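You operate a simulated robot arm through the tools that you are given. There is no shell and no other tool.

You run a simulated two-armed robot. Do the job below in one go: nothing can be reset, and whatever is moved stays where it is left.

## Task
Reset the red slide to about 25 cm, the black to about 70.
Fine: clamp both again.

The check looks at the end state, three seconds after you hand in, the way a careful person would. Anything else that was tipped, shoved, dropped, spilled or broken makes it a failure.

## Robot
Two 7-joint arms with fingered hands on one trunk that stands fixed in place. Base frame: the origin is at the foot of the trunk, x ahead of it, y to its left, z up. Lengths are in mm, angles in degrees, forces in N, time in s.
The left shoulder is at [121, 170, 1109], the right one opposite. With the tool pointing down near the work surface each hand reaches from about 380 to 820 mm from the base axis, measured 20 degrees to its own side. Payload 4 kg a hand.
The TCP of each hand is the grasp point between the finger pads, 26 mm short of the fingertips. In the tool frame z runs along the fingers and y along their closing line. The gripper opens to 132 mm; its body begins 73 mm behind the TCP. The gripper is a hand of 4 fingers: y runs from the thumb to the fingers, the wrist lies at [0, 0, -224] in the tool frame.
Orientation is that of the tool frame in the base frame, as [roll, pitch, yaw] about the fixed x, y, z axes, in that order (R = Rz(yaw) Ry(pitch) Rx(roll)). With the fingers straight down and closing along the base's y, the tool's x points along the base's -x, its y along +y and its z along -z.

## Interface
- The arms move only by the tool play_rows. It takes "left_series", "right_series" or both (then of equal length, played together; a hand with none holds still); each is a list that holds one entry, the list of rows, each a list of 6 numbers: the shift along the tool's x, y, z in mm, then the turn, a rotation vector about the tool's x, y, z in degrees. In form: [[[dx, dy, dz, wx, wy, wz], ...]]. A call has 1 to 20 rows; each row shifts and turns the commanded pose from where the row before left it, along the tool's axes as they then stand. Each row takes 0.2 s and may step no farther than 50 mm and 8.6 degrees from the row before; otherwise, the whole call is refused. A pose out of reach is approached as far as the arm can. The call stops where the force on the tool passes 40 N (or 10 N more than at its start, if that is more) or the arm is blocked; 0.2 s more then pass. In this call time passes only in rows, and 0.2 s behind the last. It gives the time, the measured TCP pose, the force on the tool (base axes), the opening and the grip force at its end, in the units of the frame above (readings bear some noise), with the torque about the TCP (base axes, N m) and any sound that the robot's microphone picked up.
- Cameras (640 x 400 px; columns grow to the right, rows downward): "scene" is now at [223.1, -49.1, 1277.1]; the picture's right is [-0.58, -0.82, 0.00], its down [-0.51, 0.36, -0.78] and it looks along [0.64, -0.45, -0.62] (base axes); focal length 356 px, centre (320, 200). "left" rides on the left gripper at [-73, 6, -94] in its tool frame; the picture's right is [-0.08, -1.00, 0.00], its down [0.79, -0.06, -0.62] and it looks along [0.61, -0.05, 0.79] (tool axes); focal length 230 px, centre (320, 200). "right" rides on the right gripper at [73, 6, -93] in its tool frame; the picture's right is [-0.08, 1.00, 0.00], its down [-0.78, -0.06, -0.62] and it looks along [-0.62, -0.05, 0.79] (tool axes); focal length 230 px, centre (320, 200). There is no depth. A picture from a camera that has moved, and an enlarged one, comes with that camera's place and axes in the base frame and with its lens. The place of the scene camera against the robot may be out by one fixed shift of up to 18 mm in any direction.
- grab_frame(camera): a new picture of that camera. It takes no simulated time.
- raise_lower(by): moves the trunk up (or, below 0, down) by that many mm; the arms and the scene camera ride with it, the base frame stays. It gives what a move gives, with no picture.
- move_fingers(finger1, finger2, finger3, thumb_bend, hand): sets how far each is bent, from 0 (flat) to 1 (curled in); at 0.3 the hand is open as for a grip, at 0.7 the pads meet at the TCP. One left out holds its place. A second passes; each finger stops where it meets its share of the squeeze, and holds until it gets a number again. It is the only way to open and close the hand. It gives what a move gives, with no picture; readings hold the bend of each and the force on the fingers (four entries, about 0 where the hand has none), thumb and palm.
- aim_head(pan, tilt): turns the head with the scene camera to pan (to the left, within 80 degrees either way) and tilt (down, from -29 to 69), counted from straight ahead of the robot (the tilt from the chest, where the trunk bows). It gives what a move gives.
- zoom(camera, box): a new picture of the part [left, top, right, bottom] of that camera's present view, enlarged. It takes no simulated time.
- hand_in(): hands the job in; it is judged then, once.

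Nothing tells you positions but the pictures and the camera data. Unless the task says otherwise, let go and move clear before handing in.

The tools are called after ">>>" by a JSON object that holds its "op" and its "data". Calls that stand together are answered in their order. play_rows: Moves the arms, as the interface text tells. Its arguments: {"type":"object","properties":{"left_series":{"type":"array","items":{"type":"array","items":{"type":"array","items":{"type":"number"}}}},"right_series":{"type":"array","items":{"type":"array","items":{"type":"array","items":{"type":"number"}}}}},"required":[]} The other tools are called the same way: raise_lower (by) moves the trunk up or down; move_fingers (finger1, finger2, finger3, thumb_bend, hand) moves the fingers one by one; aim_head (pan, tilt) turns the head that bears the scene camera; grab_frame (camera) takes a picture; zoom (camera, box) takes an enlarged picture of a part of a camera's view; hand_in () hands the job in.

At the start:

```text
t: 0.0
left_ee_pos: [529.3, -42.5, 1006.6]
left_tcp_rot: [179.9, 0.0, 180.0]
left_ft_force: [0.2, -0.4, -0.5]
left_wrist_torque: [-0.01, -0.03, 0.01]
left_finger_gap: 132.1
left_grasp_force: 0.1
left_shape: jaw
left_bend: [0.3, 0.3, 0.3, 0.3]
left_finger forces: [0.0, 0.1, 0.1, 0.1, 0.0, 0.1]
right_ee_pos: [358.1, -466.8, 1054.8]
right_tcp_rot: [-180.0, 0.0, 179.9]
right_ft_force: [0.1, -0.1, -0.3]
right_wrist_torque: [0.01, -0.02, -0.01]
right_finger_gap: 132.0
right_grasp_force: 0.1
right_shape: jaw
right_bend: [0.3, 0.3, 0.3, 0.3]
right_finger forces: [0.0, 0.1, 0.0, 0.0, 0.1, 0.0]
trunk travel left (down, up): [-125.0, 226.0]
head pan, tilt (commanded): [-35.1, 38.4]
```

scene: 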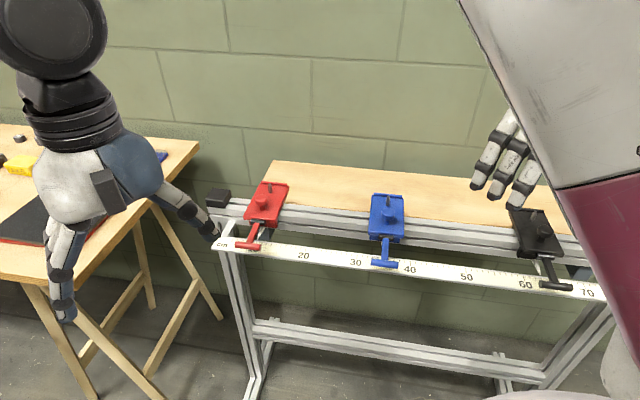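
right: 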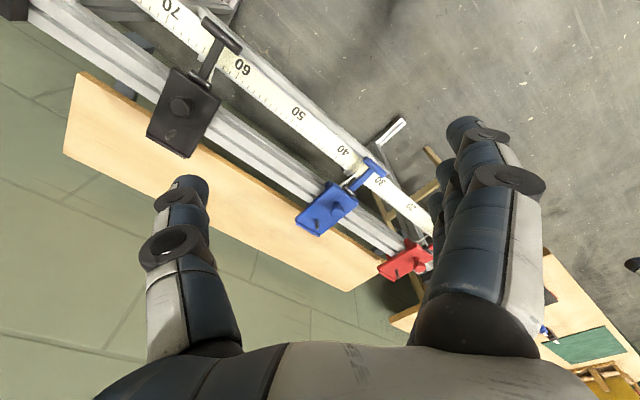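
left: 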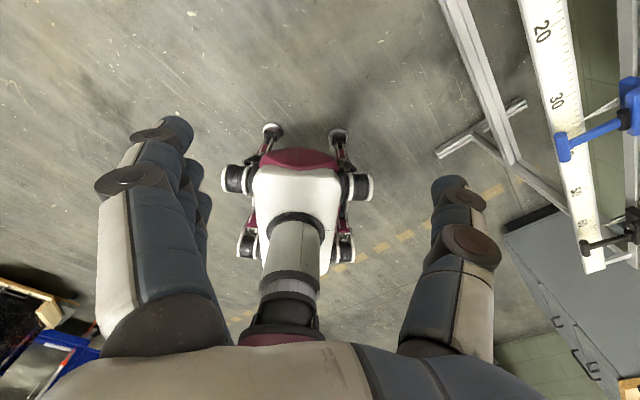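

The rail has three slides: red near 10, blue near 36, and black near 64, each with a T-handle over the scale. I'll look closer before moving anything.

>>> {"op": "zoom", "data": {"camera": "scene", "box": [190, 150, 350, 270]}}

>>> {"op": "zoom", "data": {"camera": "scene", "box": [330, 170, 490, 290]}}

>>> {"op": "zoom", "data": {"camera": "scene", "box": [450, 180, 610, 310]}}

>>> {"op": "zoom", "data": {"camera": "right", "box": [100, 0, 300, 160]}}

>>> {"op": "zoom", "data": {"camera": "right", "box": [280, 120, 460, 300]}}

```text
3.33 times, centred on (270, 210) of scene
camera zoom: at [223.1, -49.1, 1277.1], right [-0.58, -0.82, 0.0], down [-0.51, 0.36, -0.78], along [0.64, -0.45, -0.62], focal length 1186 px, centre (487, 167)
```

zoom: 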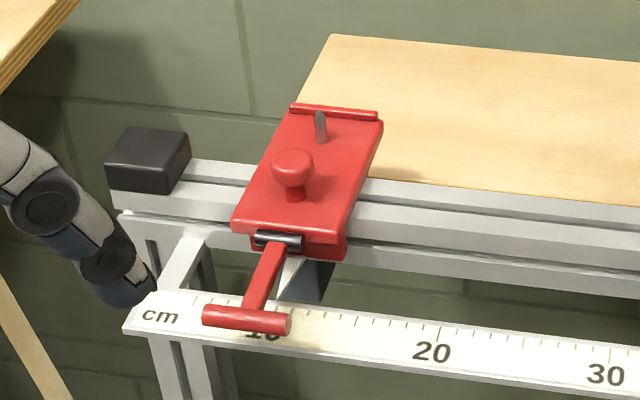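

```text
3.33 times, centred on (410, 230) of scene
camera zoom: at [223.1, -49.1, 1277.1], right [-0.58, -0.82, 0.0], down [-0.51, 0.36, -0.78], along [0.64, -0.45, -0.62], focal length 1186 px, centre (20, 100)
```

zoom: 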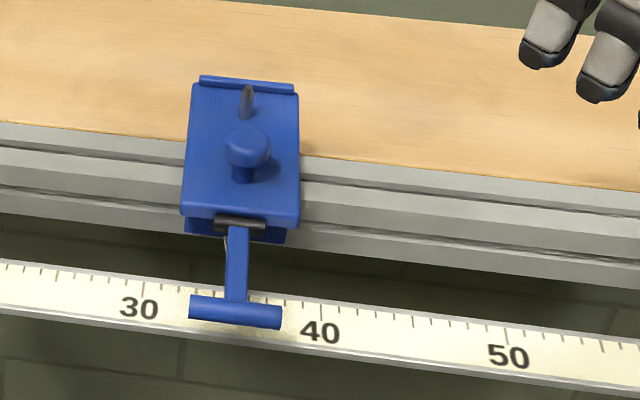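

```text
3.08 times, centred on (530, 245) of scene
camera zoom: at [223.1, -49.1, 1277.1], right [-0.58, -0.82, 0.0], down [-0.51, 0.36, -0.78], along [0.64, -0.45, -0.62], focal length 1094 px, centre (-326, 62)
```

zoom: 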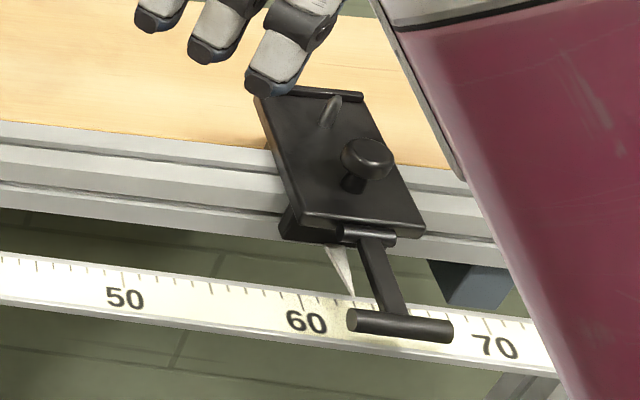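

```text
2.50 times, centred on (200, 80) of right
camera zoom: at [284.4, -460.8, 1148.9], right [0.08, 1.0, 0.0], down [0.79, -0.06, 0.62], along [0.61, -0.05, -0.79], focal length 575 px, centre (620, 500)
```

zoom: 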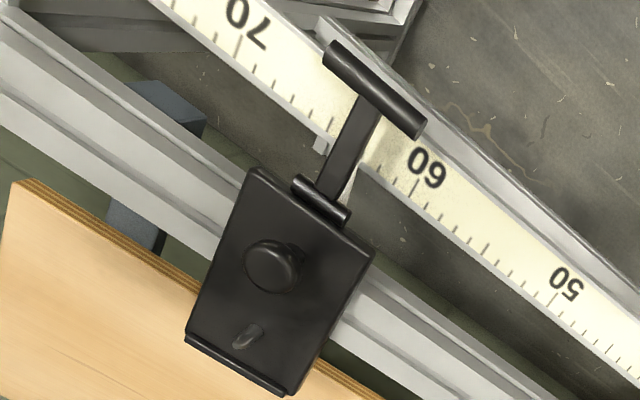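

```text
2.22 times, centred on (370, 210) of right
camera zoom: at [284.4, -460.8, 1148.9], right [0.08, 1.0, 0.0], down [0.79, -0.06, 0.62], along [0.61, -0.05, -0.79], focal length 511 px, centre (209, 178)
```

zoom: 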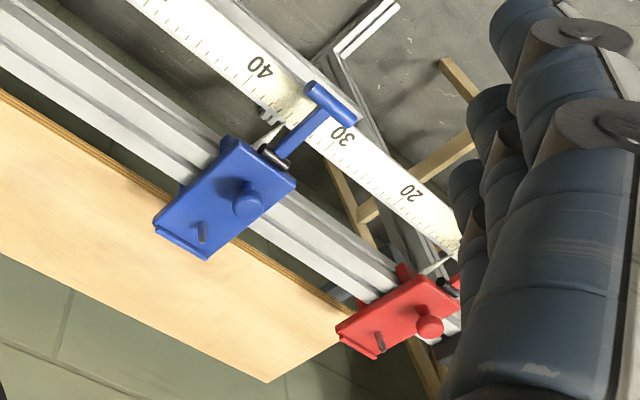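

The rail runs at about 45° to the base, with the knobs at roughly z 835 and the T-bars at roughly z 803, just above the scale. I'll turn the right hand to line up with the rail and get a closer view.

>>> {"op": "play_rows", "data": {"right_series": [[[0, 0, 0, 0, 0, 7.6], [0, 0, 0, 0, 0, 7.6], [0, 0, 0, 0, 0, 7.6], [0, 0, 0, 0, 0, 7.6], [0, 0, 0, 0, 0, 7.6], [0, 0, 0, 0, 0, 7.6]]]}}

```text
t: 1.4
left_ee_pos: [529.8, -42.0, 1006.6]
left_tcp_rot: [180.0, 0.0, 180.0]
left_ft_force: [-0.2, 0.2, -0.1]
left_wrist_torque: [0.02, 0.01, -0.01]
left_finger_gap: 131.8
left_grasp_force: 0.0
left_shape: jaw
left_bend: [0.3, 0.3, 0.3, 0.3]
left_finger forces: [0.0, 0.0, 0.0, 0.1, 0.0, 0.0]
right_ee_pos: [355.6, -467.9, 1055.7]
right_tcp_rot: [179.7, -0.2, 133.9]
right_ft_force: [-0.5, -0.1, 0.6]
right_wrist_torque: [-0.03, 0.04, 0.02]
right_finger_gap: 131.7
right_grasp_force: 0.0
right_shape: jaw
right_bend: [0.3, 0.3, 0.3, 0.3]
right_finger forces: [0.0, 0.1, 0.1, 0.1, 0.1, 0.0]
trunk travel left (down, up): [-125.0, 226.0]
head pan, tilt (commanded): [-35.1, 38.4]
```

>>> {"op": "grab_frame", "data": {"camera": "right"}}

>>> {"op": "grab_frame", "data": {"camera": "scene"}}

```text
taken
camera right: at [309.7, -411.6, 1148.1], right [0.77, 0.63, 0.0], down [0.5, -0.61, 0.61], along [0.39, -0.47, -0.79], focal length 230 px, centre (320, 200)
```

right: 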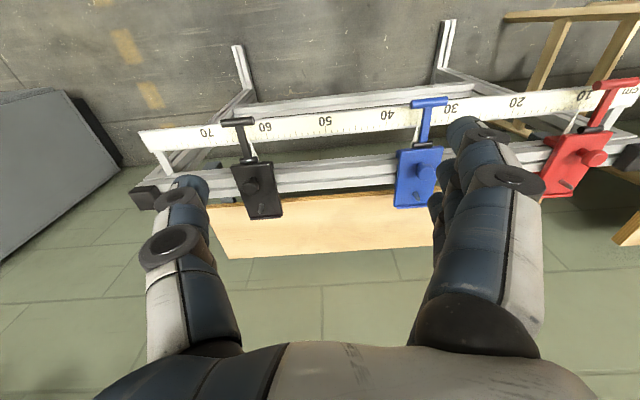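

```text
taken
camera scene: at [223.3, -49.1, 1277.0], right [-0.58, -0.82, 0.0], down [-0.51, 0.36, -0.78], along [0.64, -0.45, -0.62], focal length 356 px, centre (320, 200)
```

scene: 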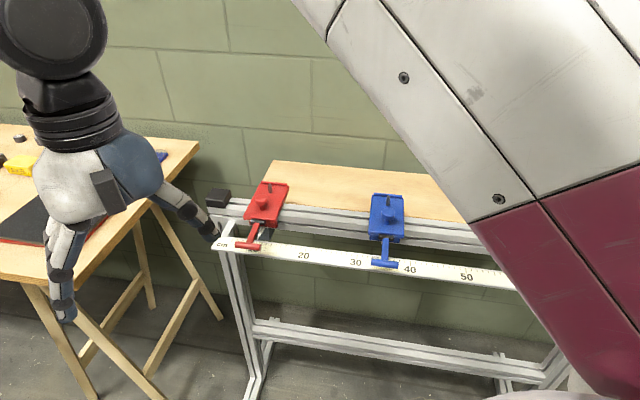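

>>> {"op": "zoom", "data": {"camera": "right", "box": [130, 90, 290, 230]}}

>>> {"op": "zoom", "data": {"camera": "right", "box": [370, 80, 480, 220]}}

>>> {"op": "zoom", "data": {"camera": "right", "box": [500, 60, 640, 220]}}

```text
2.86 times, centred on (210, 160) of right
camera zoom: at [309.7, -411.6, 1148.1], right [0.77, 0.63, 0.0], down [0.5, -0.61, 0.61], along [0.39, -0.47, -0.79], focal length 657 px, centre (634, 314)
```

zoom: 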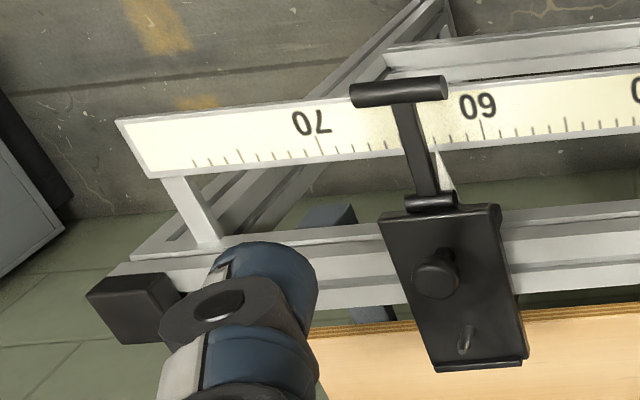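

```text
2.86 times, centred on (425, 150) of right
camera zoom: at [309.7, -411.6, 1148.1], right [0.77, 0.63, 0.0], down [0.5, -0.61, 0.61], along [0.39, -0.47, -0.79], focal length 657 px, centre (20, 343)
```

zoom: 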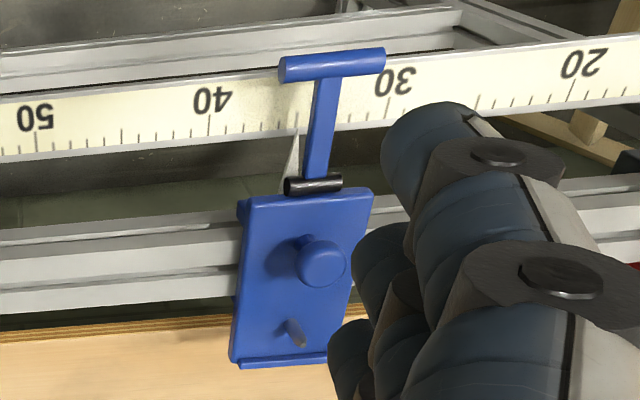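

```text
2.50 times, centred on (570, 140) of right
camera zoom: at [309.7, -411.6, 1148.1], right [0.77, 0.63, 0.0], down [0.5, -0.61, 0.61], along [0.39, -0.47, -0.79], focal length 575 px, centre (-305, 350)
```

zoom: 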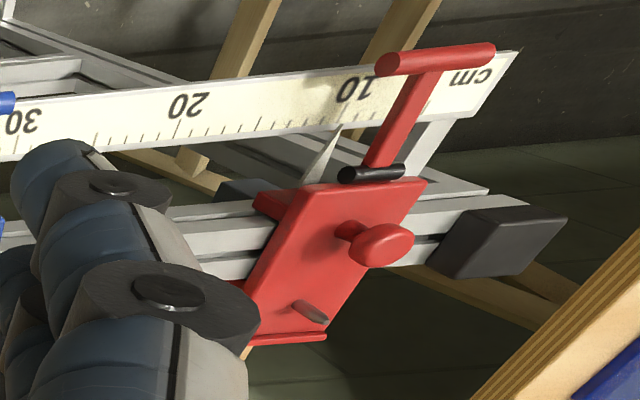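

The hand's axes now match the rail: thumb toward 70, fingers toward 0. I'll hover over the black T-bar to measure heights more accurately.

>>> {"op": "play_rows", "data": {"right_series": [[[-8.4, -31, 24, 0, 0, 0], [-8.4, -31, 24, 0, 0, 0], [-8.4, -31, 24, 0, 0, 0], [-8.4, -31, 24, 0, 0, 0]]]}}

>>> {"op": "grab_frame", "data": {"camera": "right"}}

>>> {"op": "grab_frame", "data": {"camera": "scene"}}

```text
t: 2.4
left_ee_pos: [529.9, -42.7, 1007.2]
left_tcp_rot: [-179.9, -0.1, -180.0]
left_ft_force: [0.1, 0.6, 0.3]
left_wrist_torque: [0.03, -0.01, 0.01]
left_finger_gap: 131.8
left_grasp_force: 0.0
left_shape: jaw
left_bend: [0.3, 0.3, 0.3, 0.3]
left_finger forces: [0.0, 0.0, 0.0, 0.0, 0.0, 0.0]
right_ee_pos: [293.4, -575.5, 960.0]
right_tcp_rot: [-179.9, -0.1, 134.5]
right_ft_force: [-0.4, 0.1, -0.4]
right_wrist_torque: [0.0, 0.06, 0.03]
right_finger_gap: 132.1
right_grasp_force: 0.1
right_shape: jaw
right_bend: [0.3, 0.3, 0.3, 0.3]
right_finger forces: [0.1, 0.0, 0.0, 0.0, 0.1, 0.0]
trunk travel left (down, up): [-125.0, 226.0]
head pan, tilt (commanded): [-35.1, 38.4]
```

```text
taken
camera right: at [246.4, -520.2, 1053.4], right [0.77, 0.64, 0.0], down [0.51, -0.6, 0.62], along [0.39, -0.47, -0.79], focal length 230 px, centre (320, 200)
```

right: 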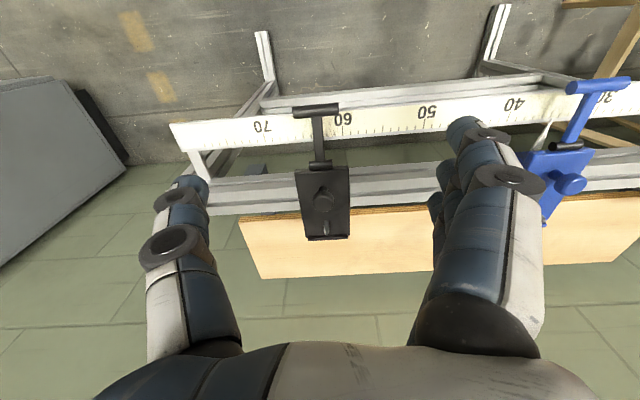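

```text
taken
camera scene: at [223.3, -49.6, 1277.0], right [-0.58, -0.82, 0.0], down [-0.51, 0.36, -0.78], along [0.64, -0.45, -0.62], focal length 356 px, centre (320, 200)
```

scene: 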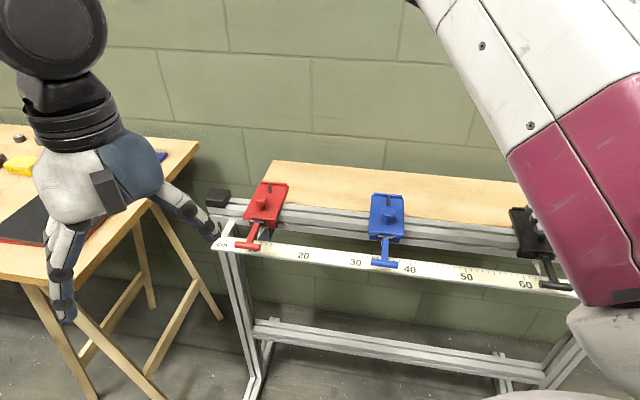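

>>> {"op": "zoom", "data": {"camera": "right", "box": [250, 80, 410, 250]}}

>>> {"op": "zoom", "data": {"camera": "right", "box": [270, 90, 370, 180]}}

```text
2.35 times, centred on (330, 165) of right
camera zoom: at [246.4, -520.2, 1053.4], right [0.77, 0.64, 0.0], down [0.51, -0.6, 0.62], along [0.39, -0.47, -0.79], focal length 541 px, centre (296, 282)
```

zoom: 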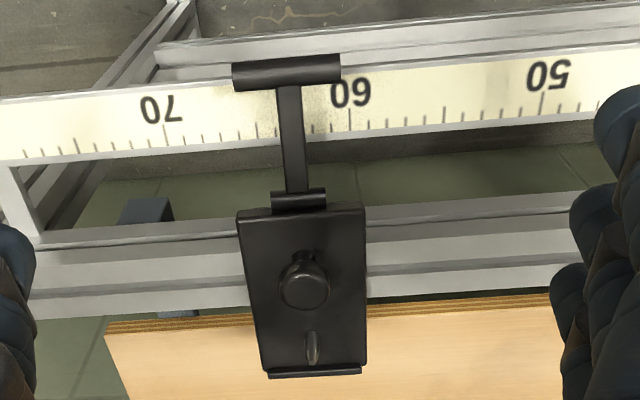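

```text
4.44 times, centred on (320, 135) of right
camera zoom: at [246.4, -520.2, 1053.4], right [0.77, 0.64, 0.0], down [0.51, -0.6, 0.62], along [0.39, -0.47, -0.79], focal length 1022 px, centre (320, 489)
```

zoom: 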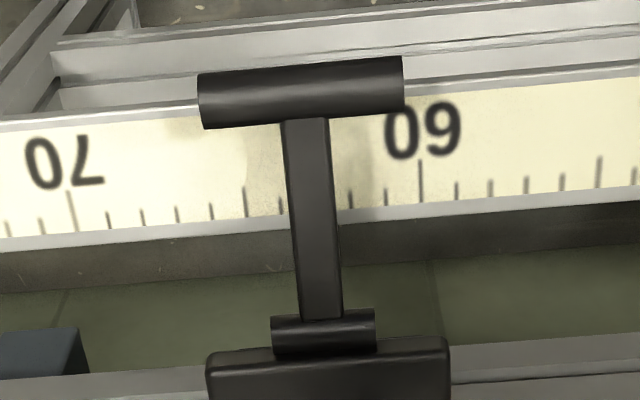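

Triangulation puts the black T-bar centre at about [290, -579, 811], with its lever level and its hinge about 64 mm behind the bar. The scale surface is near z 777. I'll straddle the bar with the thumb and middle finger and go down in stages.

>>> {"op": "play_rows", "data": {"right_series": [[[0, -4.7, 30, 0, 0, 0], [0, 0, 35, 0, 0, 0], [0, 0, 35, 0, 0, 0]]]}}

>>> {"op": "grab_frame", "data": {"camera": "right"}}

>>> {"op": "grab_frame", "data": {"camera": "scene"}}

```text
t: 3.2
left_ee_pos: [530.5, -42.2, 1006.4]
left_tcp_rot: [-179.9, 0.0, -180.0]
left_ft_force: [-0.7, -0.4, -0.4]
left_wrist_torque: [-0.01, 0.01, 0.0]
left_finger_gap: 131.6
left_grasp_force: 0.1
left_shape: jaw
left_bend: [0.3, 0.3, 0.3, 0.3]
left_finger forces: [0.0, 0.0, 0.1, 0.0, 0.1, 0.1]
right_ee_pos: [288.1, -582.5, 859.7]
right_tcp_rot: [-180.0, 0.0, 134.2]
right_ft_force: [0.0, 0.9, -0.2]
right_wrist_torque: [-0.04, 0.01, -0.01]
right_finger_gap: 131.9
right_grasp_force: 0.0
right_shape: jaw
right_bend: [0.3, 0.3, 0.3, 0.3]
right_finger forces: [0.0, 0.1, 0.0, 0.1, 0.1, 0.0]
trunk travel left (down, up): [-125.0, 226.0]
head pan, tilt (commanded): [-35.1, 38.4]
```

```text
taken
camera right: at [241.2, -526.1, 953.5], right [0.77, 0.64, 0.0], down [0.51, -0.6, 0.62], along [0.39, -0.47, -0.79], focal length 230 px, centre (320, 200)
```

right: 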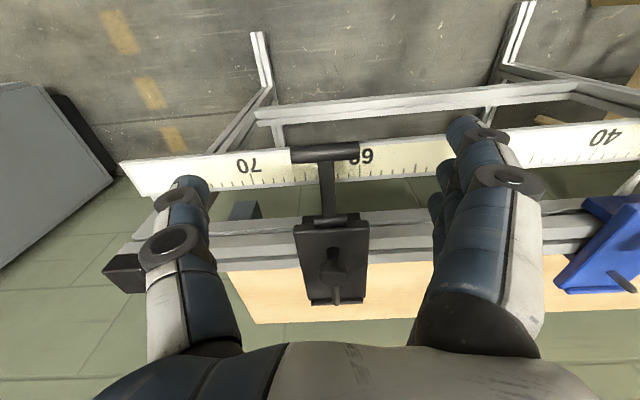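

```text
taken
camera scene: at [223.6, -49.5, 1276.9], right [-0.58, -0.82, 0.0], down [-0.51, 0.36, -0.78], along [0.64, -0.45, -0.62], focal length 356 px, centre (320, 200)
```

scene: 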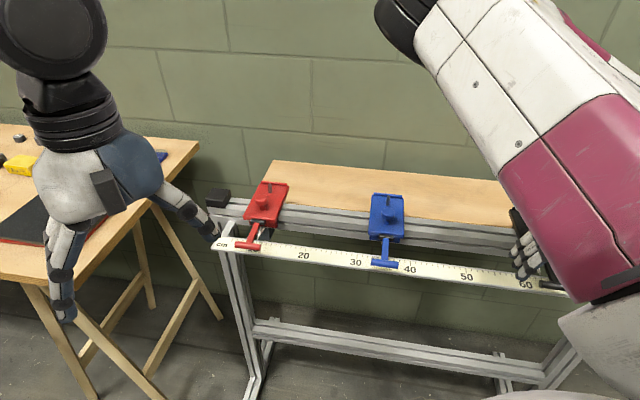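

>>> {"op": "zoom", "data": {"camera": "right", "box": [230, 120, 430, 245]}}

```text
3.20 times, centred on (330, 182) of right
camera zoom: at [241.2, -526.1, 953.5], right [0.77, 0.64, 0.0], down [0.51, -0.6, 0.62], along [0.39, -0.47, -0.79], focal length 736 px, centre (288, 256)
```

zoom: 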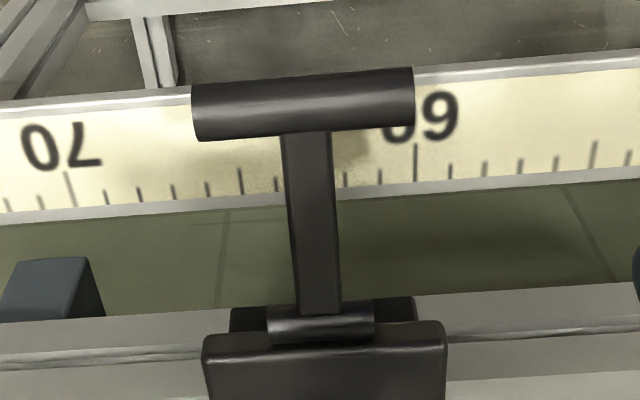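

The bar sits about 3.5 mm to the finger side of my grip centre and about 50 mm below it. I'll correct for that and go down until the pads are level with it.

>>> {"op": "play_rows", "data": {"right_series": [[[1.5, 3.5, 15, 0, 0, 0], [0, 0, 15, 0, 0, 0], [0, 0, 14, 0, 0, 0]]]}}

>>> {"op": "grab_frame", "data": {"camera": "right"}}

>>> {"op": "zoom", "data": {"camera": "right", "box": [140, 100, 500, 320]}}

```text
t: 4.0
left_ee_pos: [530.0, -42.8, 1005.9]
left_tcp_rot: [-179.9, 0.0, 180.0]
left_ft_force: [-0.9, 0.5, -0.7]
left_wrist_torque: [0.0, 0.0, 0.01]
left_finger_gap: 131.8
left_grasp_force: 0.1
left_shape: jaw
left_bend: [0.3, 0.3, 0.3, 0.3]
left_finger forces: [0.0, 0.0, 0.1, 0.1, 0.0, 0.0]
right_ee_pos: [292.0, -578.7, 814.6]
right_tcp_rot: [-179.9, -0.1, 134.4]
right_ft_force: [-0.2, 0.6, -0.7]
right_wrist_torque: [0.01, -0.02, 0.02]
right_finger_gap: 132.0
right_grasp_force: 0.0
right_shape: jaw
right_bend: [0.3, 0.3, 0.3, 0.3]
right_finger forces: [0.0, 0.0, 0.1, 0.1, 0.0, 0.1]
trunk travel left (down, up): [-125.0, 226.0]
head pan, tilt (commanded): [-35.1, 38.4]
```

```text
taken
camera right: at [244.1, -521.9, 909.1], right [0.77, 0.64, 0.0], down [0.51, -0.6, 0.62], along [0.39, -0.47, -0.79], focal length 230 px, centre (320, 200)
```

right: 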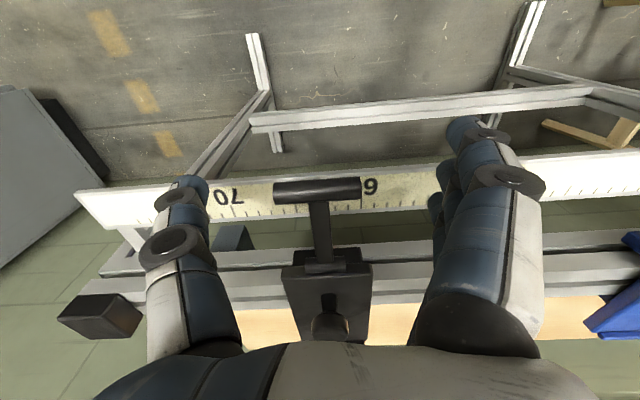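

```text
1.78 times, centred on (320, 210) of right
camera zoom: at [244.1, -521.9, 909.1], right [0.77, 0.64, 0.0], down [0.51, -0.6, 0.62], along [0.39, -0.47, -0.79], focal length 409 px, centre (320, 182)
```

zoom: 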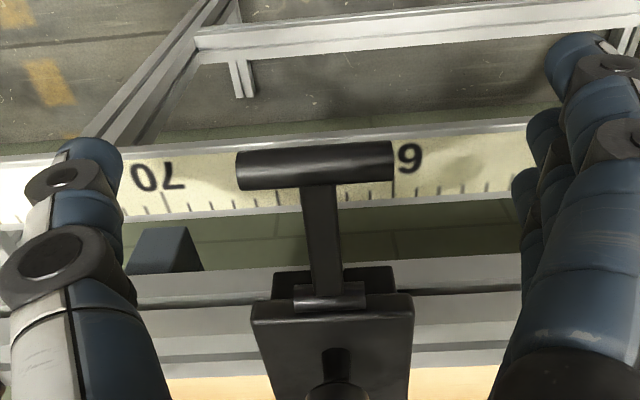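

The TCP is centred on the bar to within 2 mm, and the bar is about 8 mm below it. I'll pinch the bar's ends with the thumb and middle finger only.

>>> {"op": "move_fingers", "data": {"hand": "right", "finger2": 0.5, "thumb_bend": 0.5}}

>>> {"op": "grab_frame", "data": {"camera": "right"}}

```text
t: 5.0
left_ee_pos: [529.3, -41.0, 1006.8]
left_tcp_rot: [180.0, 0.0, 180.0]
left_ft_force: [0.4, 0.3, -0.3]
left_wrist_torque: [0.03, -0.01, 0.02]
left_finger_gap: 131.9
left_grasp_force: 0.1
left_shape: jaw
left_bend: [0.3, 0.3, 0.3, 0.3]
left_finger forces: [0.0, 0.0, 0.0, 0.1, 0.0, 0.1]
right_ee_pos: [290.8, -578.9, 816.1]
right_tcp_rot: [-179.9, 0.0, 134.4]
right_ft_force: [-0.1, 0.0, 0.2]
right_wrist_torque: [-0.01, -0.01, 0.02]
right_finger_gap: 104.2
right_grasp_force: 0.1
right_shape: fingers
right_bend: [0.3, 0.5, 0.3, 0.5]
right_finger forces: [0.1, 0.0, 0.1, 0.1, 0.1, 0.1]
trunk travel left (down, up): [-125.0, 226.0]
head pan, tilt (commanded): [-35.1, 38.4]
```

```text
taken
camera right: at [244.1, -521.8, 909.5], right [0.77, 0.64, 0.0], down [0.51, -0.6, 0.62], along [0.39, -0.47, -0.79], focal length 230 px, centre (320, 200)
```

right: 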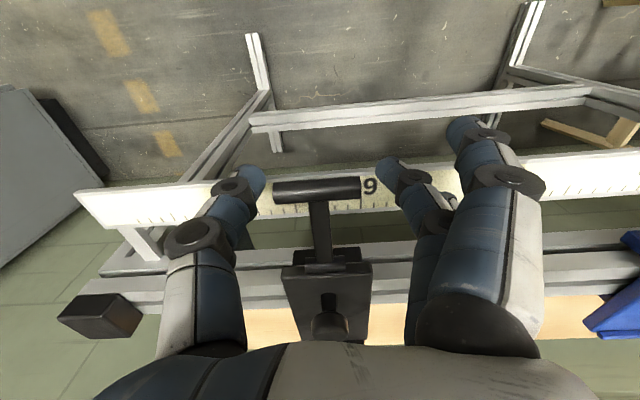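

>>> {"op": "move_fingers", "data": {"hand": "right", "finger2": 0.7, "thumb_bend": 0.7}}

>>> {"op": "grab_frame", "data": {"camera": "right"}}

```text
t: 6.0
left_ee_pos: [527.7, -44.2, 1007.6]
left_tcp_rot: [179.8, 0.1, -180.0]
left_ft_force: [-0.2, -0.5, -0.1]
left_wrist_torque: [-0.01, 0.02, 0.0]
left_finger_gap: 131.8
left_grasp_force: 0.1
left_shape: jaw
left_bend: [0.3, 0.3, 0.3, 0.3]
left_finger forces: [0.0, 0.0, 0.0, 0.1, 0.1, 0.0]
right_ee_pos: [289.3, -578.3, 815.7]
right_tcp_rot: [-179.9, 0.0, 134.4]
right_ft_force: [-15.1, -9.2, -1.4]
right_wrist_torque: [-0.09, 0.17, -0.07]
right_finger_gap: 96.0
right_grasp_force: 14.1
right_shape: fingers
right_bend: [0.3, 0.58, 0.3, 0.61]
right_finger forces: [0.0, 6.0, 0.0, 0.1, 24.2, 0.1]
trunk travel left (down, up): [-125.0, 226.0]
head pan, tilt (commanded): [-35.1, 38.4]
```

```text
taken
camera right: at [242.7, -522.6, 909.4], right [0.77, 0.64, 0.0], down [0.51, -0.6, 0.62], along [0.39, -0.47, -0.79], focal length 230 px, centre (320, 200)
```

right: 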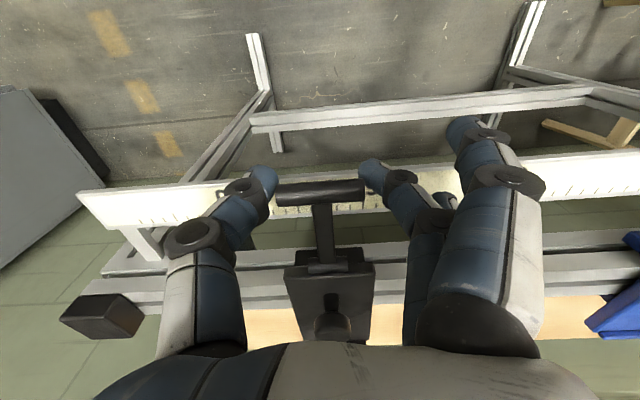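

The thumb and middle finger now hold both ends of the bar. I'll try a small upward lift and watch the force.

>>> {"op": "play_rows", "data": {"right_series": [[[0, 0, -4, 0, 0, 0], [0, 0, -4, 0, 0, 0], [-0.5, 0, -4, 0, 0, 0]]]}}

>>> {"op": "grab_frame", "data": {"camera": "right"}}

```text
t: 6.8
left_ee_pos: [528.6, -43.7, 1007.4]
left_tcp_rot: [180.0, 0.1, 180.0]
left_ft_force: [0.1, 0.4, -0.2]
left_wrist_torque: [-0.01, -0.01, -0.01]
left_finger_gap: 131.8
left_grasp_force: 0.1
left_shape: jaw
left_bend: [0.3, 0.3, 0.3, 0.3]
left_finger forces: [0.0, 0.1, 0.0, 0.0, 0.0, 0.0]
right_ee_pos: [291.0, -579.0, 828.6]
right_tcp_rot: [-179.9, 0.0, 134.4]
right_ft_force: [-14.5, -9.4, -1.3]
right_wrist_torque: [-0.07, 0.19, -0.05]
right_finger_gap: 96.3
right_grasp_force: 14.4
right_shape: fingers
right_bend: [0.3, 0.58, 0.3, 0.61]
right_finger forces: [0.1, 6.5, 0.0, 0.1, 22.9, 0.1]
trunk travel left (down, up): [-125.0, 226.0]
head pan, tilt (commanded): [-35.1, 38.4]
```

```text
taken
camera right: at [243.1, -522.3, 920.8], right [0.77, 0.64, 0.0], down [0.51, -0.6, 0.62], along [0.4, -0.47, -0.79], focal length 230 px, centre (320, 200)
```

right: 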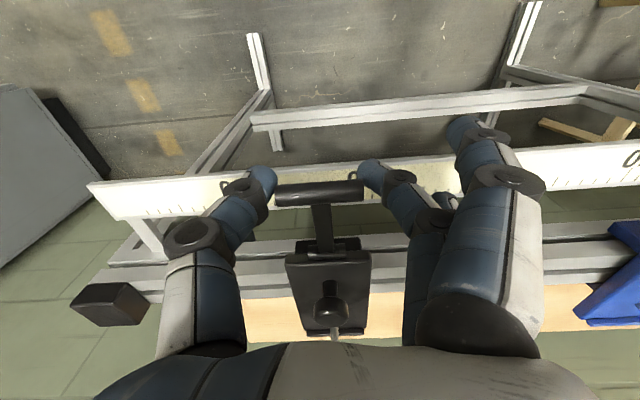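

The bar followed the hand easily with almost no vertical force. I'll continue lifting along the arc about the hinge.

>>> {"op": "play_rows", "data": {"right_series": [[[-1.7, 0, -8.8, 0, 0, 0], [-3.8, 0, -10.5, 0, 0, 0], [-5.6, 0, -9.7, 0, 0, 0], [-7.2, 0, -8.5, 0, 0, 0]]]}}

>>> {"op": "grab_frame", "data": {"camera": "right"}}

```text
t: 7.8
left_ee_pos: [529.7, -42.8, 1007.2]
left_tcp_rot: [180.0, 0.0, 179.9]
left_ft_force: [0.2, -0.5, -0.7]
left_wrist_torque: [0.01, 0.03, 0.02]
left_finger_gap: 131.9
left_grasp_force: 0.1
left_shape: jaw
left_bend: [0.3, 0.3, 0.3, 0.3]
left_finger forces: [0.0, 0.0, 0.1, 0.0, 0.1, 0.1]
right_ee_pos: [302.0, -592.3, 863.9]
right_tcp_rot: [-179.9, 0.0, 134.3]
right_ft_force: [-11.2, -6.2, 2.0]
right_wrist_torque: [-0.07, 0.19, -0.05]
right_finger_gap: 93.5
right_grasp_force: 11.9
right_shape: fingers
right_bend: [0.3, 0.59, 0.3, 0.63]
right_finger forces: [0.0, 5.7, 0.0, 0.0, 17.2, 0.0]
trunk travel left (down, up): [-125.0, 226.0]
head pan, tilt (commanded): [-35.1, 38.4]
```

```text
taken
camera right: at [254.7, -535.4, 958.1], right [0.77, 0.64, 0.0], down [0.51, -0.6, 0.62], along [0.4, -0.47, -0.79], focal length 230 px, centre (320, 200)
```

right: 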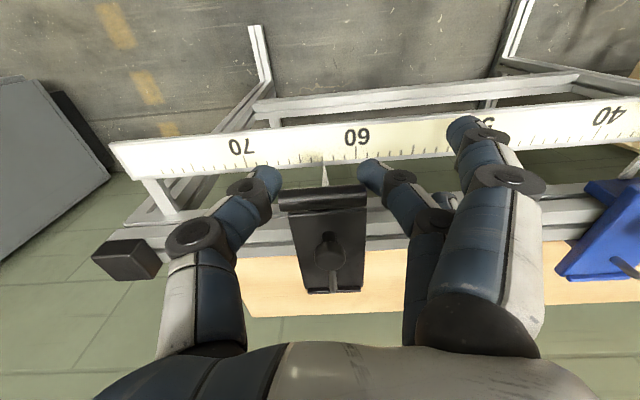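

>>> {"op": "play_rows", "data": {"right_series": [[[-8.5, 0, -7.2, 0, 0, 0], [-9.7, 0, -5.6, 0, 0, 0], [-10.5, 0, -3.8, 0, 0, 0]]]}}

>>> {"op": "grab_frame", "data": {"camera": "right"}}

>>> {"op": "grab_frame", "data": {"camera": "scene"}}

```text
t: 8.5
left_ee_pos: [528.8, -41.5, 1006.8]
left_tcp_rot: [180.0, 0.0, -180.0]
left_ft_force: [1.6, -0.7, 0.5]
left_wrist_torque: [-0.01, 0.03, -0.04]
left_finger_gap: 131.9
left_grasp_force: 0.0
left_shape: jaw
left_bend: [0.3, 0.3, 0.3, 0.3]
left_finger forces: [0.0, 0.1, 0.0, 0.1, 0.0, 0.0]
right_ee_pos: [311.7, -597.8, 874.8]
right_tcp_rot: [179.7, -1.3, 133.9]
right_ft_force: [-14.1, 13.5, -4.2]
right_wrist_torque: [0.21, 0.12, -0.25]
right_finger_gap: 73.6
right_grasp_force: 9.6
right_shape: fingers
right_bend: [0.3, 0.64, 0.3, 0.69]
right_finger forces: [0.0, 1.6, 0.0, 0.1, 17.8, 0.0]
trunk travel left (down, up): [-125.0, 226.0]
head pan, tilt (commanded): [-35.1, 38.4]
stopped in row 3 (right hand): the force on the tool passed its limit at 49 N (the readings are from after the stop); the commanded pose is now the measured one
```

```text
taken
camera right: at [266.1, -544.3, 970.8], right [0.77, 0.64, 0.01], down [0.51, -0.62, 0.6], along [0.38, -0.46, -0.8], focal length 230 px, centre (320, 200)
```

right: 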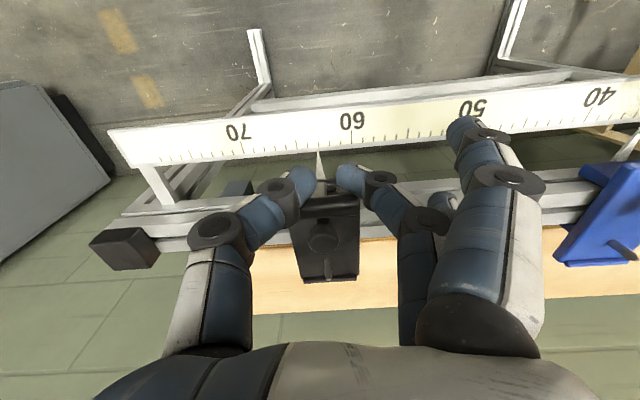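

```text
taken
camera scene: at [222.3, -48.4, 1277.2], right [-0.58, -0.82, 0.0], down [-0.51, 0.36, -0.78], along [0.64, -0.45, -0.62], focal length 356 px, centre (320, 200)
```

scene: 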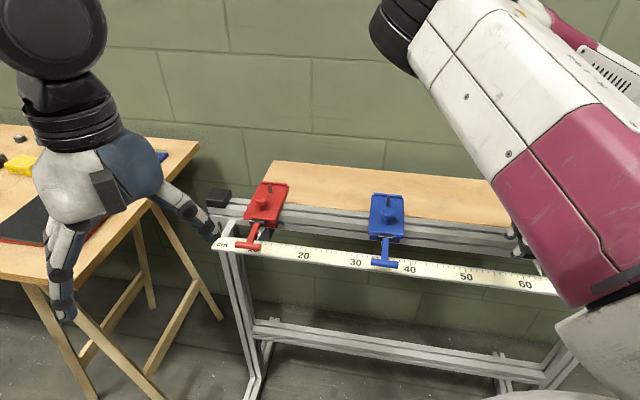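

>>> {"op": "zoom", "data": {"camera": "right", "box": [240, 120, 420, 300]}}

```text
2.22 times, centred on (330, 210) of right
camera zoom: at [266.1, -544.3, 970.8], right [0.77, 0.64, 0.01], down [0.51, -0.62, 0.6], along [0.38, -0.46, -0.8], focal length 511 px, centre (298, 178)
```

zoom: 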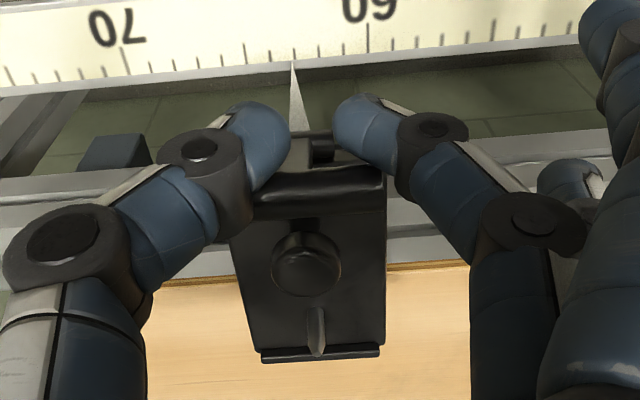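

The lever is up about 60–65°, but the bar has slipped behind the finger pads and the force limit tripped, so it may have reached its end stop. I'll open slightly, back off toward the robot, and look.

>>> {"op": "move_fingers", "data": {"hand": "right", "finger2": 0.45, "thumb_bend": 0.45}}

>>> {"op": "grab_frame", "data": {"camera": "right"}}

>>> {"op": "zoom", "data": {"camera": "right", "box": [240, 120, 420, 300]}}

```text
t: 9.5
left_ee_pos: [528.0, -40.7, 1007.8]
left_tcp_rot: [-179.8, 0.1, -180.0]
left_ft_force: [-0.3, 0.0, 0.2]
left_wrist_torque: [-0.02, -0.05, 0.01]
left_finger_gap: 131.9
left_grasp_force: 0.1
left_shape: jaw
left_bend: [0.3, 0.3, 0.3, 0.3]
left_finger forces: [0.0, 0.1, 0.0, 0.0, 0.1, 0.0]
right_ee_pos: [312.5, -599.3, 878.4]
right_tcp_rot: [179.7, -0.9, 134.0]
right_ft_force: [-17.7, 17.2, 6.3]
right_wrist_torque: [-0.05, 0.38, -1.28]
right_finger_gap: 112.9
right_grasp_force: 12.3
right_shape: fingers
right_bend: [0.3, 0.45, 0.3, 0.45]
right_finger forces: [0.0, 0.0, 0.0, 0.0, 24.4, 0.0]
trunk travel left (down, up): [-125.0, 226.0]
head pan, tilt (commanded): [-35.1, 38.4]
```

```text
taken
camera right: at [266.6, -544.0, 972.4], right [0.77, 0.64, 0.0], down [0.51, -0.62, 0.6], along [0.39, -0.46, -0.8], focal length 230 px, centre (320, 200)
```

right: 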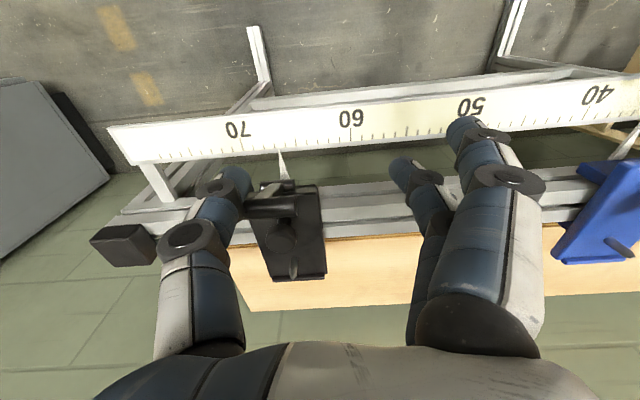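

```text
2.22 times, centred on (330, 210) of right
camera zoom: at [266.6, -544.0, 972.4], right [0.77, 0.64, 0.0], down [0.51, -0.62, 0.6], along [0.39, -0.46, -0.8], focal length 511 px, centre (298, 178)
```

zoom: 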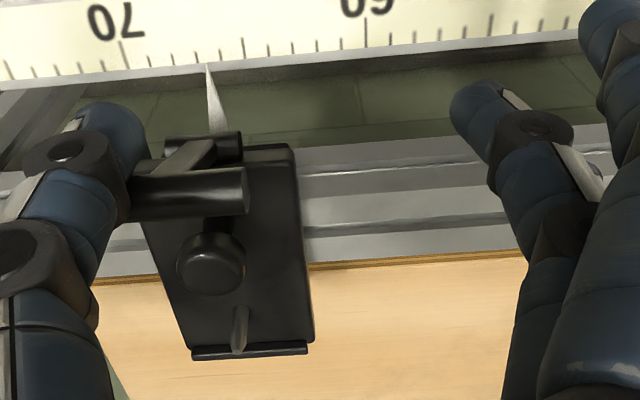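

Opening the thumb dragged the bar, and the slide moved freely to about 66.6, so the lever-up position does unclamp it. I'll back the hand off toward the robot to unload the lever.

>>> {"op": "play_rows", "data": {"right_series": [[[8, 0, 0, 0, 0.9, 0], [10, 0, 0, 0, 0, 0], [10, 0, -5, 0, 0, 0]]]}}

>>> {"op": "grab_frame", "data": {"camera": "right"}}

>>> {"op": "zoom", "data": {"camera": "right", "box": [200, 120, 380, 300]}}

```text
t: 10.3
left_ee_pos: [529.6, -42.8, 1005.7]
left_tcp_rot: [-179.9, 0.1, 179.9]
left_ft_force: [1.0, 0.2, 0.6]
left_wrist_torque: [-0.02, 0.01, -0.03]
left_finger_gap: 131.9
left_grasp_force: 0.0
left_shape: jaw
left_bend: [0.3, 0.3, 0.3, 0.3]
left_finger forces: [0.0, 0.0, 0.0, 0.0, 0.0, 0.0]
right_ee_pos: [296.7, -579.6, 880.9]
right_tcp_rot: [179.7, -1.9, 134.0]
right_ft_force: [-0.4, 1.2, -0.4]
right_wrist_torque: [0.03, 0.0, 0.06]
right_finger_gap: 112.3
right_grasp_force: 0.0
right_shape: fingers
right_bend: [0.3, 0.45, 0.3, 0.45]
right_finger forces: [0.1, 0.1, 0.0, 0.1, 0.0, 0.0]
trunk travel left (down, up): [-125.0, 226.0]
head pan, tilt (commanded): [-35.1, 38.4]
```

```text
taken
camera right: at [251.6, -526.1, 976.9], right [0.77, 0.64, 0.0], down [0.51, -0.62, 0.59], along [0.38, -0.45, -0.81], focal length 230 px, centre (320, 200)
```

right: 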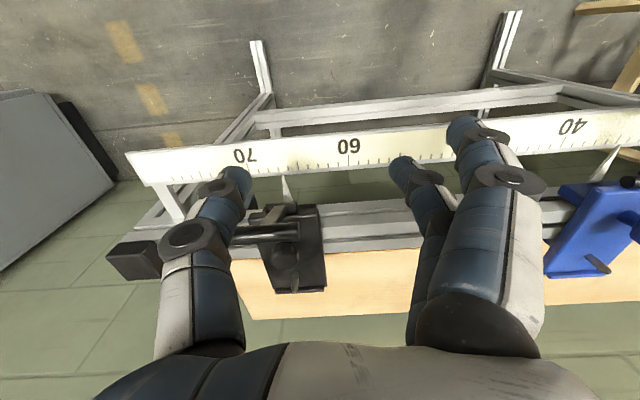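

```text
2.22 times, centred on (290, 210) of right
camera zoom: at [251.6, -526.1, 976.9], right [0.77, 0.64, 0.0], down [0.51, -0.62, 0.59], along [0.38, -0.45, -0.81], focal length 511 px, centre (387, 178)
```

zoom: 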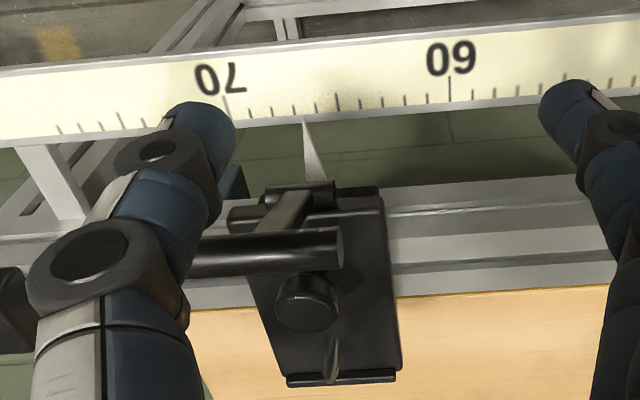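

The hand is clear and the lever stays up, with the pointer at about 66.6. Next I'll open the thumb, level the hand, re-centre it over the moved slide, and approach the upright bar again.

>>> {"op": "move_fingers", "data": {"hand": "right", "finger2": 0.4, "thumb_bend": 0.4}}

>>> {"op": "play_rows", "data": {"right_series": [[[5, -20, -5, 0.3, -1.9, -0.4], [0, -20, 0, 0, 0, 0]]]}}

>>> {"op": "grab_frame", "data": {"camera": "right"}}

>>> {"op": "zoom", "data": {"camera": "right", "box": [220, 120, 400, 300]}}

```text
t: 11.3
left_ee_pos: [529.7, -41.1, 1006.0]
left_tcp_rot: [-180.0, 0.1, -180.0]
left_ft_force: [0.0, -0.2, 0.2]
left_wrist_torque: [0.0, 0.0, 0.0]
left_finger_gap: 132.1
left_grasp_force: 0.1
left_shape: jaw
left_bend: [0.3, 0.3, 0.3, 0.3]
left_finger forces: [0.0, 0.1, 0.0, 0.0, 0.0, 0.1]
right_ee_pos: [296.6, -579.1, 880.8]
right_tcp_rot: [179.6, -1.8, 134.2]
right_ft_force: [0.2, 0.6, 0.0]
right_wrist_torque: [0.04, 0.02, 0.0]
right_finger_gap: 120.0
right_grasp_force: 0.1
right_shape: fingers
right_bend: [0.3, 0.4, 0.3, 0.4]
right_finger forces: [0.0, 0.1, 0.0, 0.0, 0.1, 0.0]
trunk travel left (down, up): [-125.0, 226.0]
head pan, tilt (commanded): [-35.1, 38.4]
```

```text
t: 11.9
left_ee_pos: [529.2, -41.3, 1006.3]
left_tcp_rot: [-179.9, 0.0, 180.0]
left_ft_force: [-0.4, 0.4, -1.1]
left_wrist_torque: [0.03, -0.01, 0.05]
left_finger_gap: 131.6
left_grasp_force: 0.0
left_shape: jaw
left_bend: [0.3, 0.3, 0.3, 0.3]
left_finger forces: [0.0, 0.0, 0.0, 0.0, 0.0, 0.0]
right_ee_pos: [261.0, -605.8, 884.0]
right_tcp_rot: [180.0, 0.0, 134.6]
right_ft_force: [0.3, -0.6, 0.9]
right_wrist_torque: [0.01, -0.02, 0.03]
right_finger_gap: 120.1
right_grasp_force: 0.1
right_shape: fingers
right_bend: [0.3, 0.4, 0.3, 0.4]
right_finger forces: [0.0, 0.0, 0.1, 0.0, 0.0, 0.0]
trunk travel left (down, up): [-125.0, 226.0]
head pan, tilt (commanded): [-35.1, 38.4]
```

```text
taken
camera right: at [214.7, -549.7, 978.5], right [0.77, 0.64, 0.0], down [0.51, -0.6, 0.62], along [0.4, -0.47, -0.79], focal length 230 px, centre (320, 200)
```

right: 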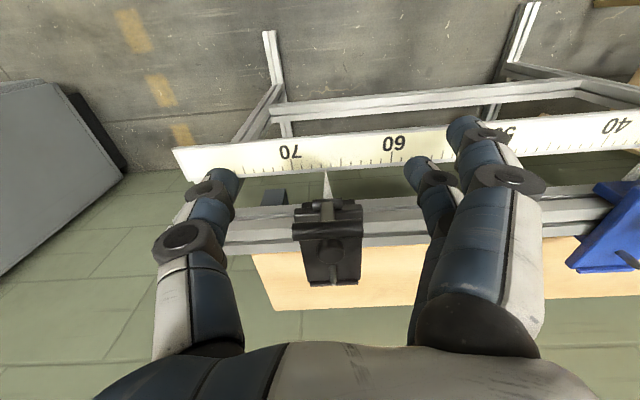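

```text
2.22 times, centred on (310, 210) of right
camera zoom: at [214.7, -549.7, 978.5], right [0.77, 0.64, 0.0], down [0.51, -0.6, 0.62], along [0.4, -0.47, -0.79], focal length 511 px, centre (342, 178)
```

zoom: 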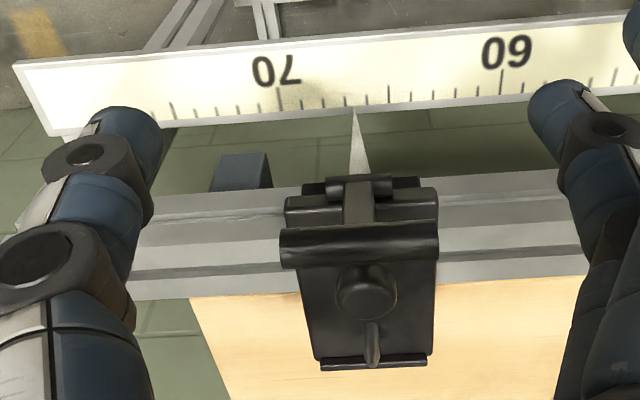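

The upright bar is about 38 mm farther from the robot, 3 mm to the finger side, and 16 mm below the TCP. I'll move in and pinch it again.

>>> {"op": "play_rows", "data": {"right_series": [[[-19, 1.3, 3.5, 0, 0, 0], [-19, 1.3, 3.5, 0, 0, 0]]]}}

>>> {"op": "move_fingers", "data": {"hand": "right", "finger2": 0.53, "thumb_bend": 0.53}}

>>> {"op": "grab_frame", "data": {"camera": "right"}}

>>> {"op": "zoom", "data": {"camera": "right", "box": [220, 120, 420, 300]}}

```text
t: 12.5
left_ee_pos: [529.5, -41.3, 1007.0]
left_tcp_rot: [-180.0, -0.1, 179.9]
left_ft_force: [0.5, 0.5, 0.6]
left_wrist_torque: [0.02, -0.03, 0.01]
left_finger_gap: 132.0
left_grasp_force: 0.0
left_shape: jaw
left_bend: [0.3, 0.3, 0.3, 0.3]
left_finger forces: [0.1, 0.0, 0.0, 0.1, 0.0, 0.1]
right_ee_pos: [290.9, -629.4, 878.6]
right_tcp_rot: [179.8, 0.1, 134.4]
right_ft_force: [1.1, -0.1, -1.7]
right_wrist_torque: [-0.02, 0.01, 0.03]
right_finger_gap: 119.8
right_grasp_force: 0.0
right_shape: fingers
right_bend: [0.3, 0.4, 0.3, 0.4]
right_finger forces: [0.0, 0.0, 0.0, 0.1, 0.0, 0.0]
trunk travel left (down, up): [-125.0, 226.0]
head pan, tilt (commanded): [-35.1, 38.4]
```

```text
t: 13.5
left_ee_pos: [529.6, -42.0, 1006.5]
left_tcp_rot: [179.9, 0.0, -180.0]
left_ft_force: [0.3, -0.1, 0.1]
left_wrist_torque: [0.02, 0.01, 0.01]
left_finger_gap: 131.8
left_grasp_force: 0.1
left_shape: jaw
left_bend: [0.3, 0.3, 0.3, 0.3]
left_finger forces: [0.0, 0.1, 0.0, 0.0, 0.0, 0.0]
right_ee_pos: [290.7, -630.0, 880.0]
right_tcp_rot: [180.0, 0.0, 134.5]
right_ft_force: [-1.7, 0.1, -0.2]
right_wrist_torque: [-0.04, -0.02, -0.02]
right_finger_gap: 100.0
right_grasp_force: 0.5
right_shape: fingers
right_bend: [0.3, 0.53, 0.3, 0.52]
right_finger forces: [0.1, 0.0, 0.0, 0.0, 1.0, 0.0]
trunk travel left (down, up): [-125.0, 226.0]
head pan, tilt (commanded): [-35.1, 38.4]
```

```text
taken
camera right: at [243.9, -574.3, 973.7], right [0.77, 0.64, 0.0], down [0.51, -0.6, 0.62], along [0.4, -0.47, -0.79], focal length 230 px, centre (320, 200)
```

right: 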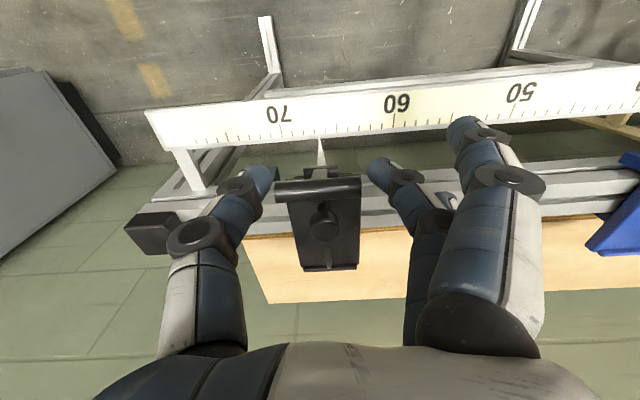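

```text
2.22 times, centred on (320, 210) of right
camera zoom: at [243.9, -574.3, 973.7], right [0.77, 0.64, 0.0], down [0.51, -0.6, 0.62], along [0.4, -0.47, -0.79], focal length 511 px, centre (320, 178)
```

zoom: 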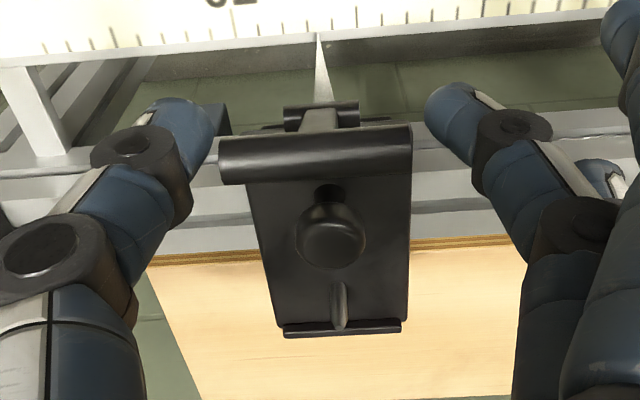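

>>> {"op": "move_fingers", "data": {"hand": "right", "finger2": 0.64}}

>>> {"op": "zoom", "data": {"camera": "right", "box": [220, 60, 420, 240]}}

```text
t: 14.5
left_ee_pos: [528.9, -41.7, 1005.7]
left_tcp_rot: [180.0, 0.1, -180.0]
left_ft_force: [-0.5, 0.5, -0.1]
left_wrist_torque: [0.01, -0.03, 0.01]
left_finger_gap: 131.9
left_grasp_force: 0.0
left_shape: jaw
left_bend: [0.3, 0.3, 0.3, 0.3]
left_finger forces: [0.0, 0.0, 0.1, 0.1, 0.1, 0.0]
right_ee_pos: [290.7, -630.3, 880.1]
right_tcp_rot: [179.9, 0.0, 134.5]
right_ft_force: [1.0, 2.7, -2.6]
right_wrist_torque: [0.01, 0.01, 0.01]
right_finger_gap: 101.4
right_grasp_force: 3.7
right_shape: fingers
right_bend: [0.3, 0.57, 0.3, 0.52]
right_finger forces: [0.0, 5.9, 0.1, 0.0, 2.6, 0.0]
trunk travel left (down, up): [-125.0, 226.0]
head pan, tilt (commanded): [-35.1, 38.4]
```

```text
2.22 times, centred on (320, 150) of right
camera zoom: at [244.2, -574.2, 973.6], right [0.77, 0.64, 0.0], down [0.51, -0.6, 0.62], along [0.4, -0.47, -0.79], focal length 511 px, centre (320, 311)
```

zoom: 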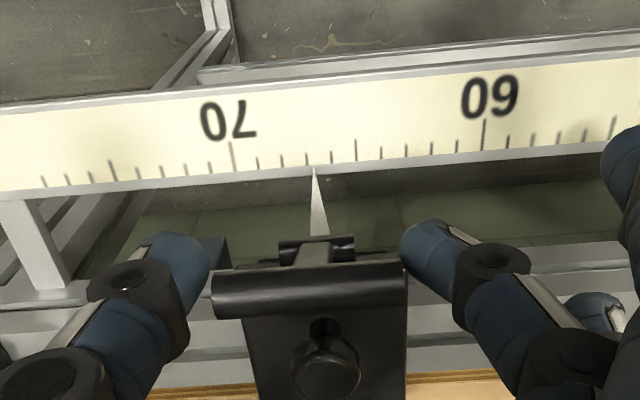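

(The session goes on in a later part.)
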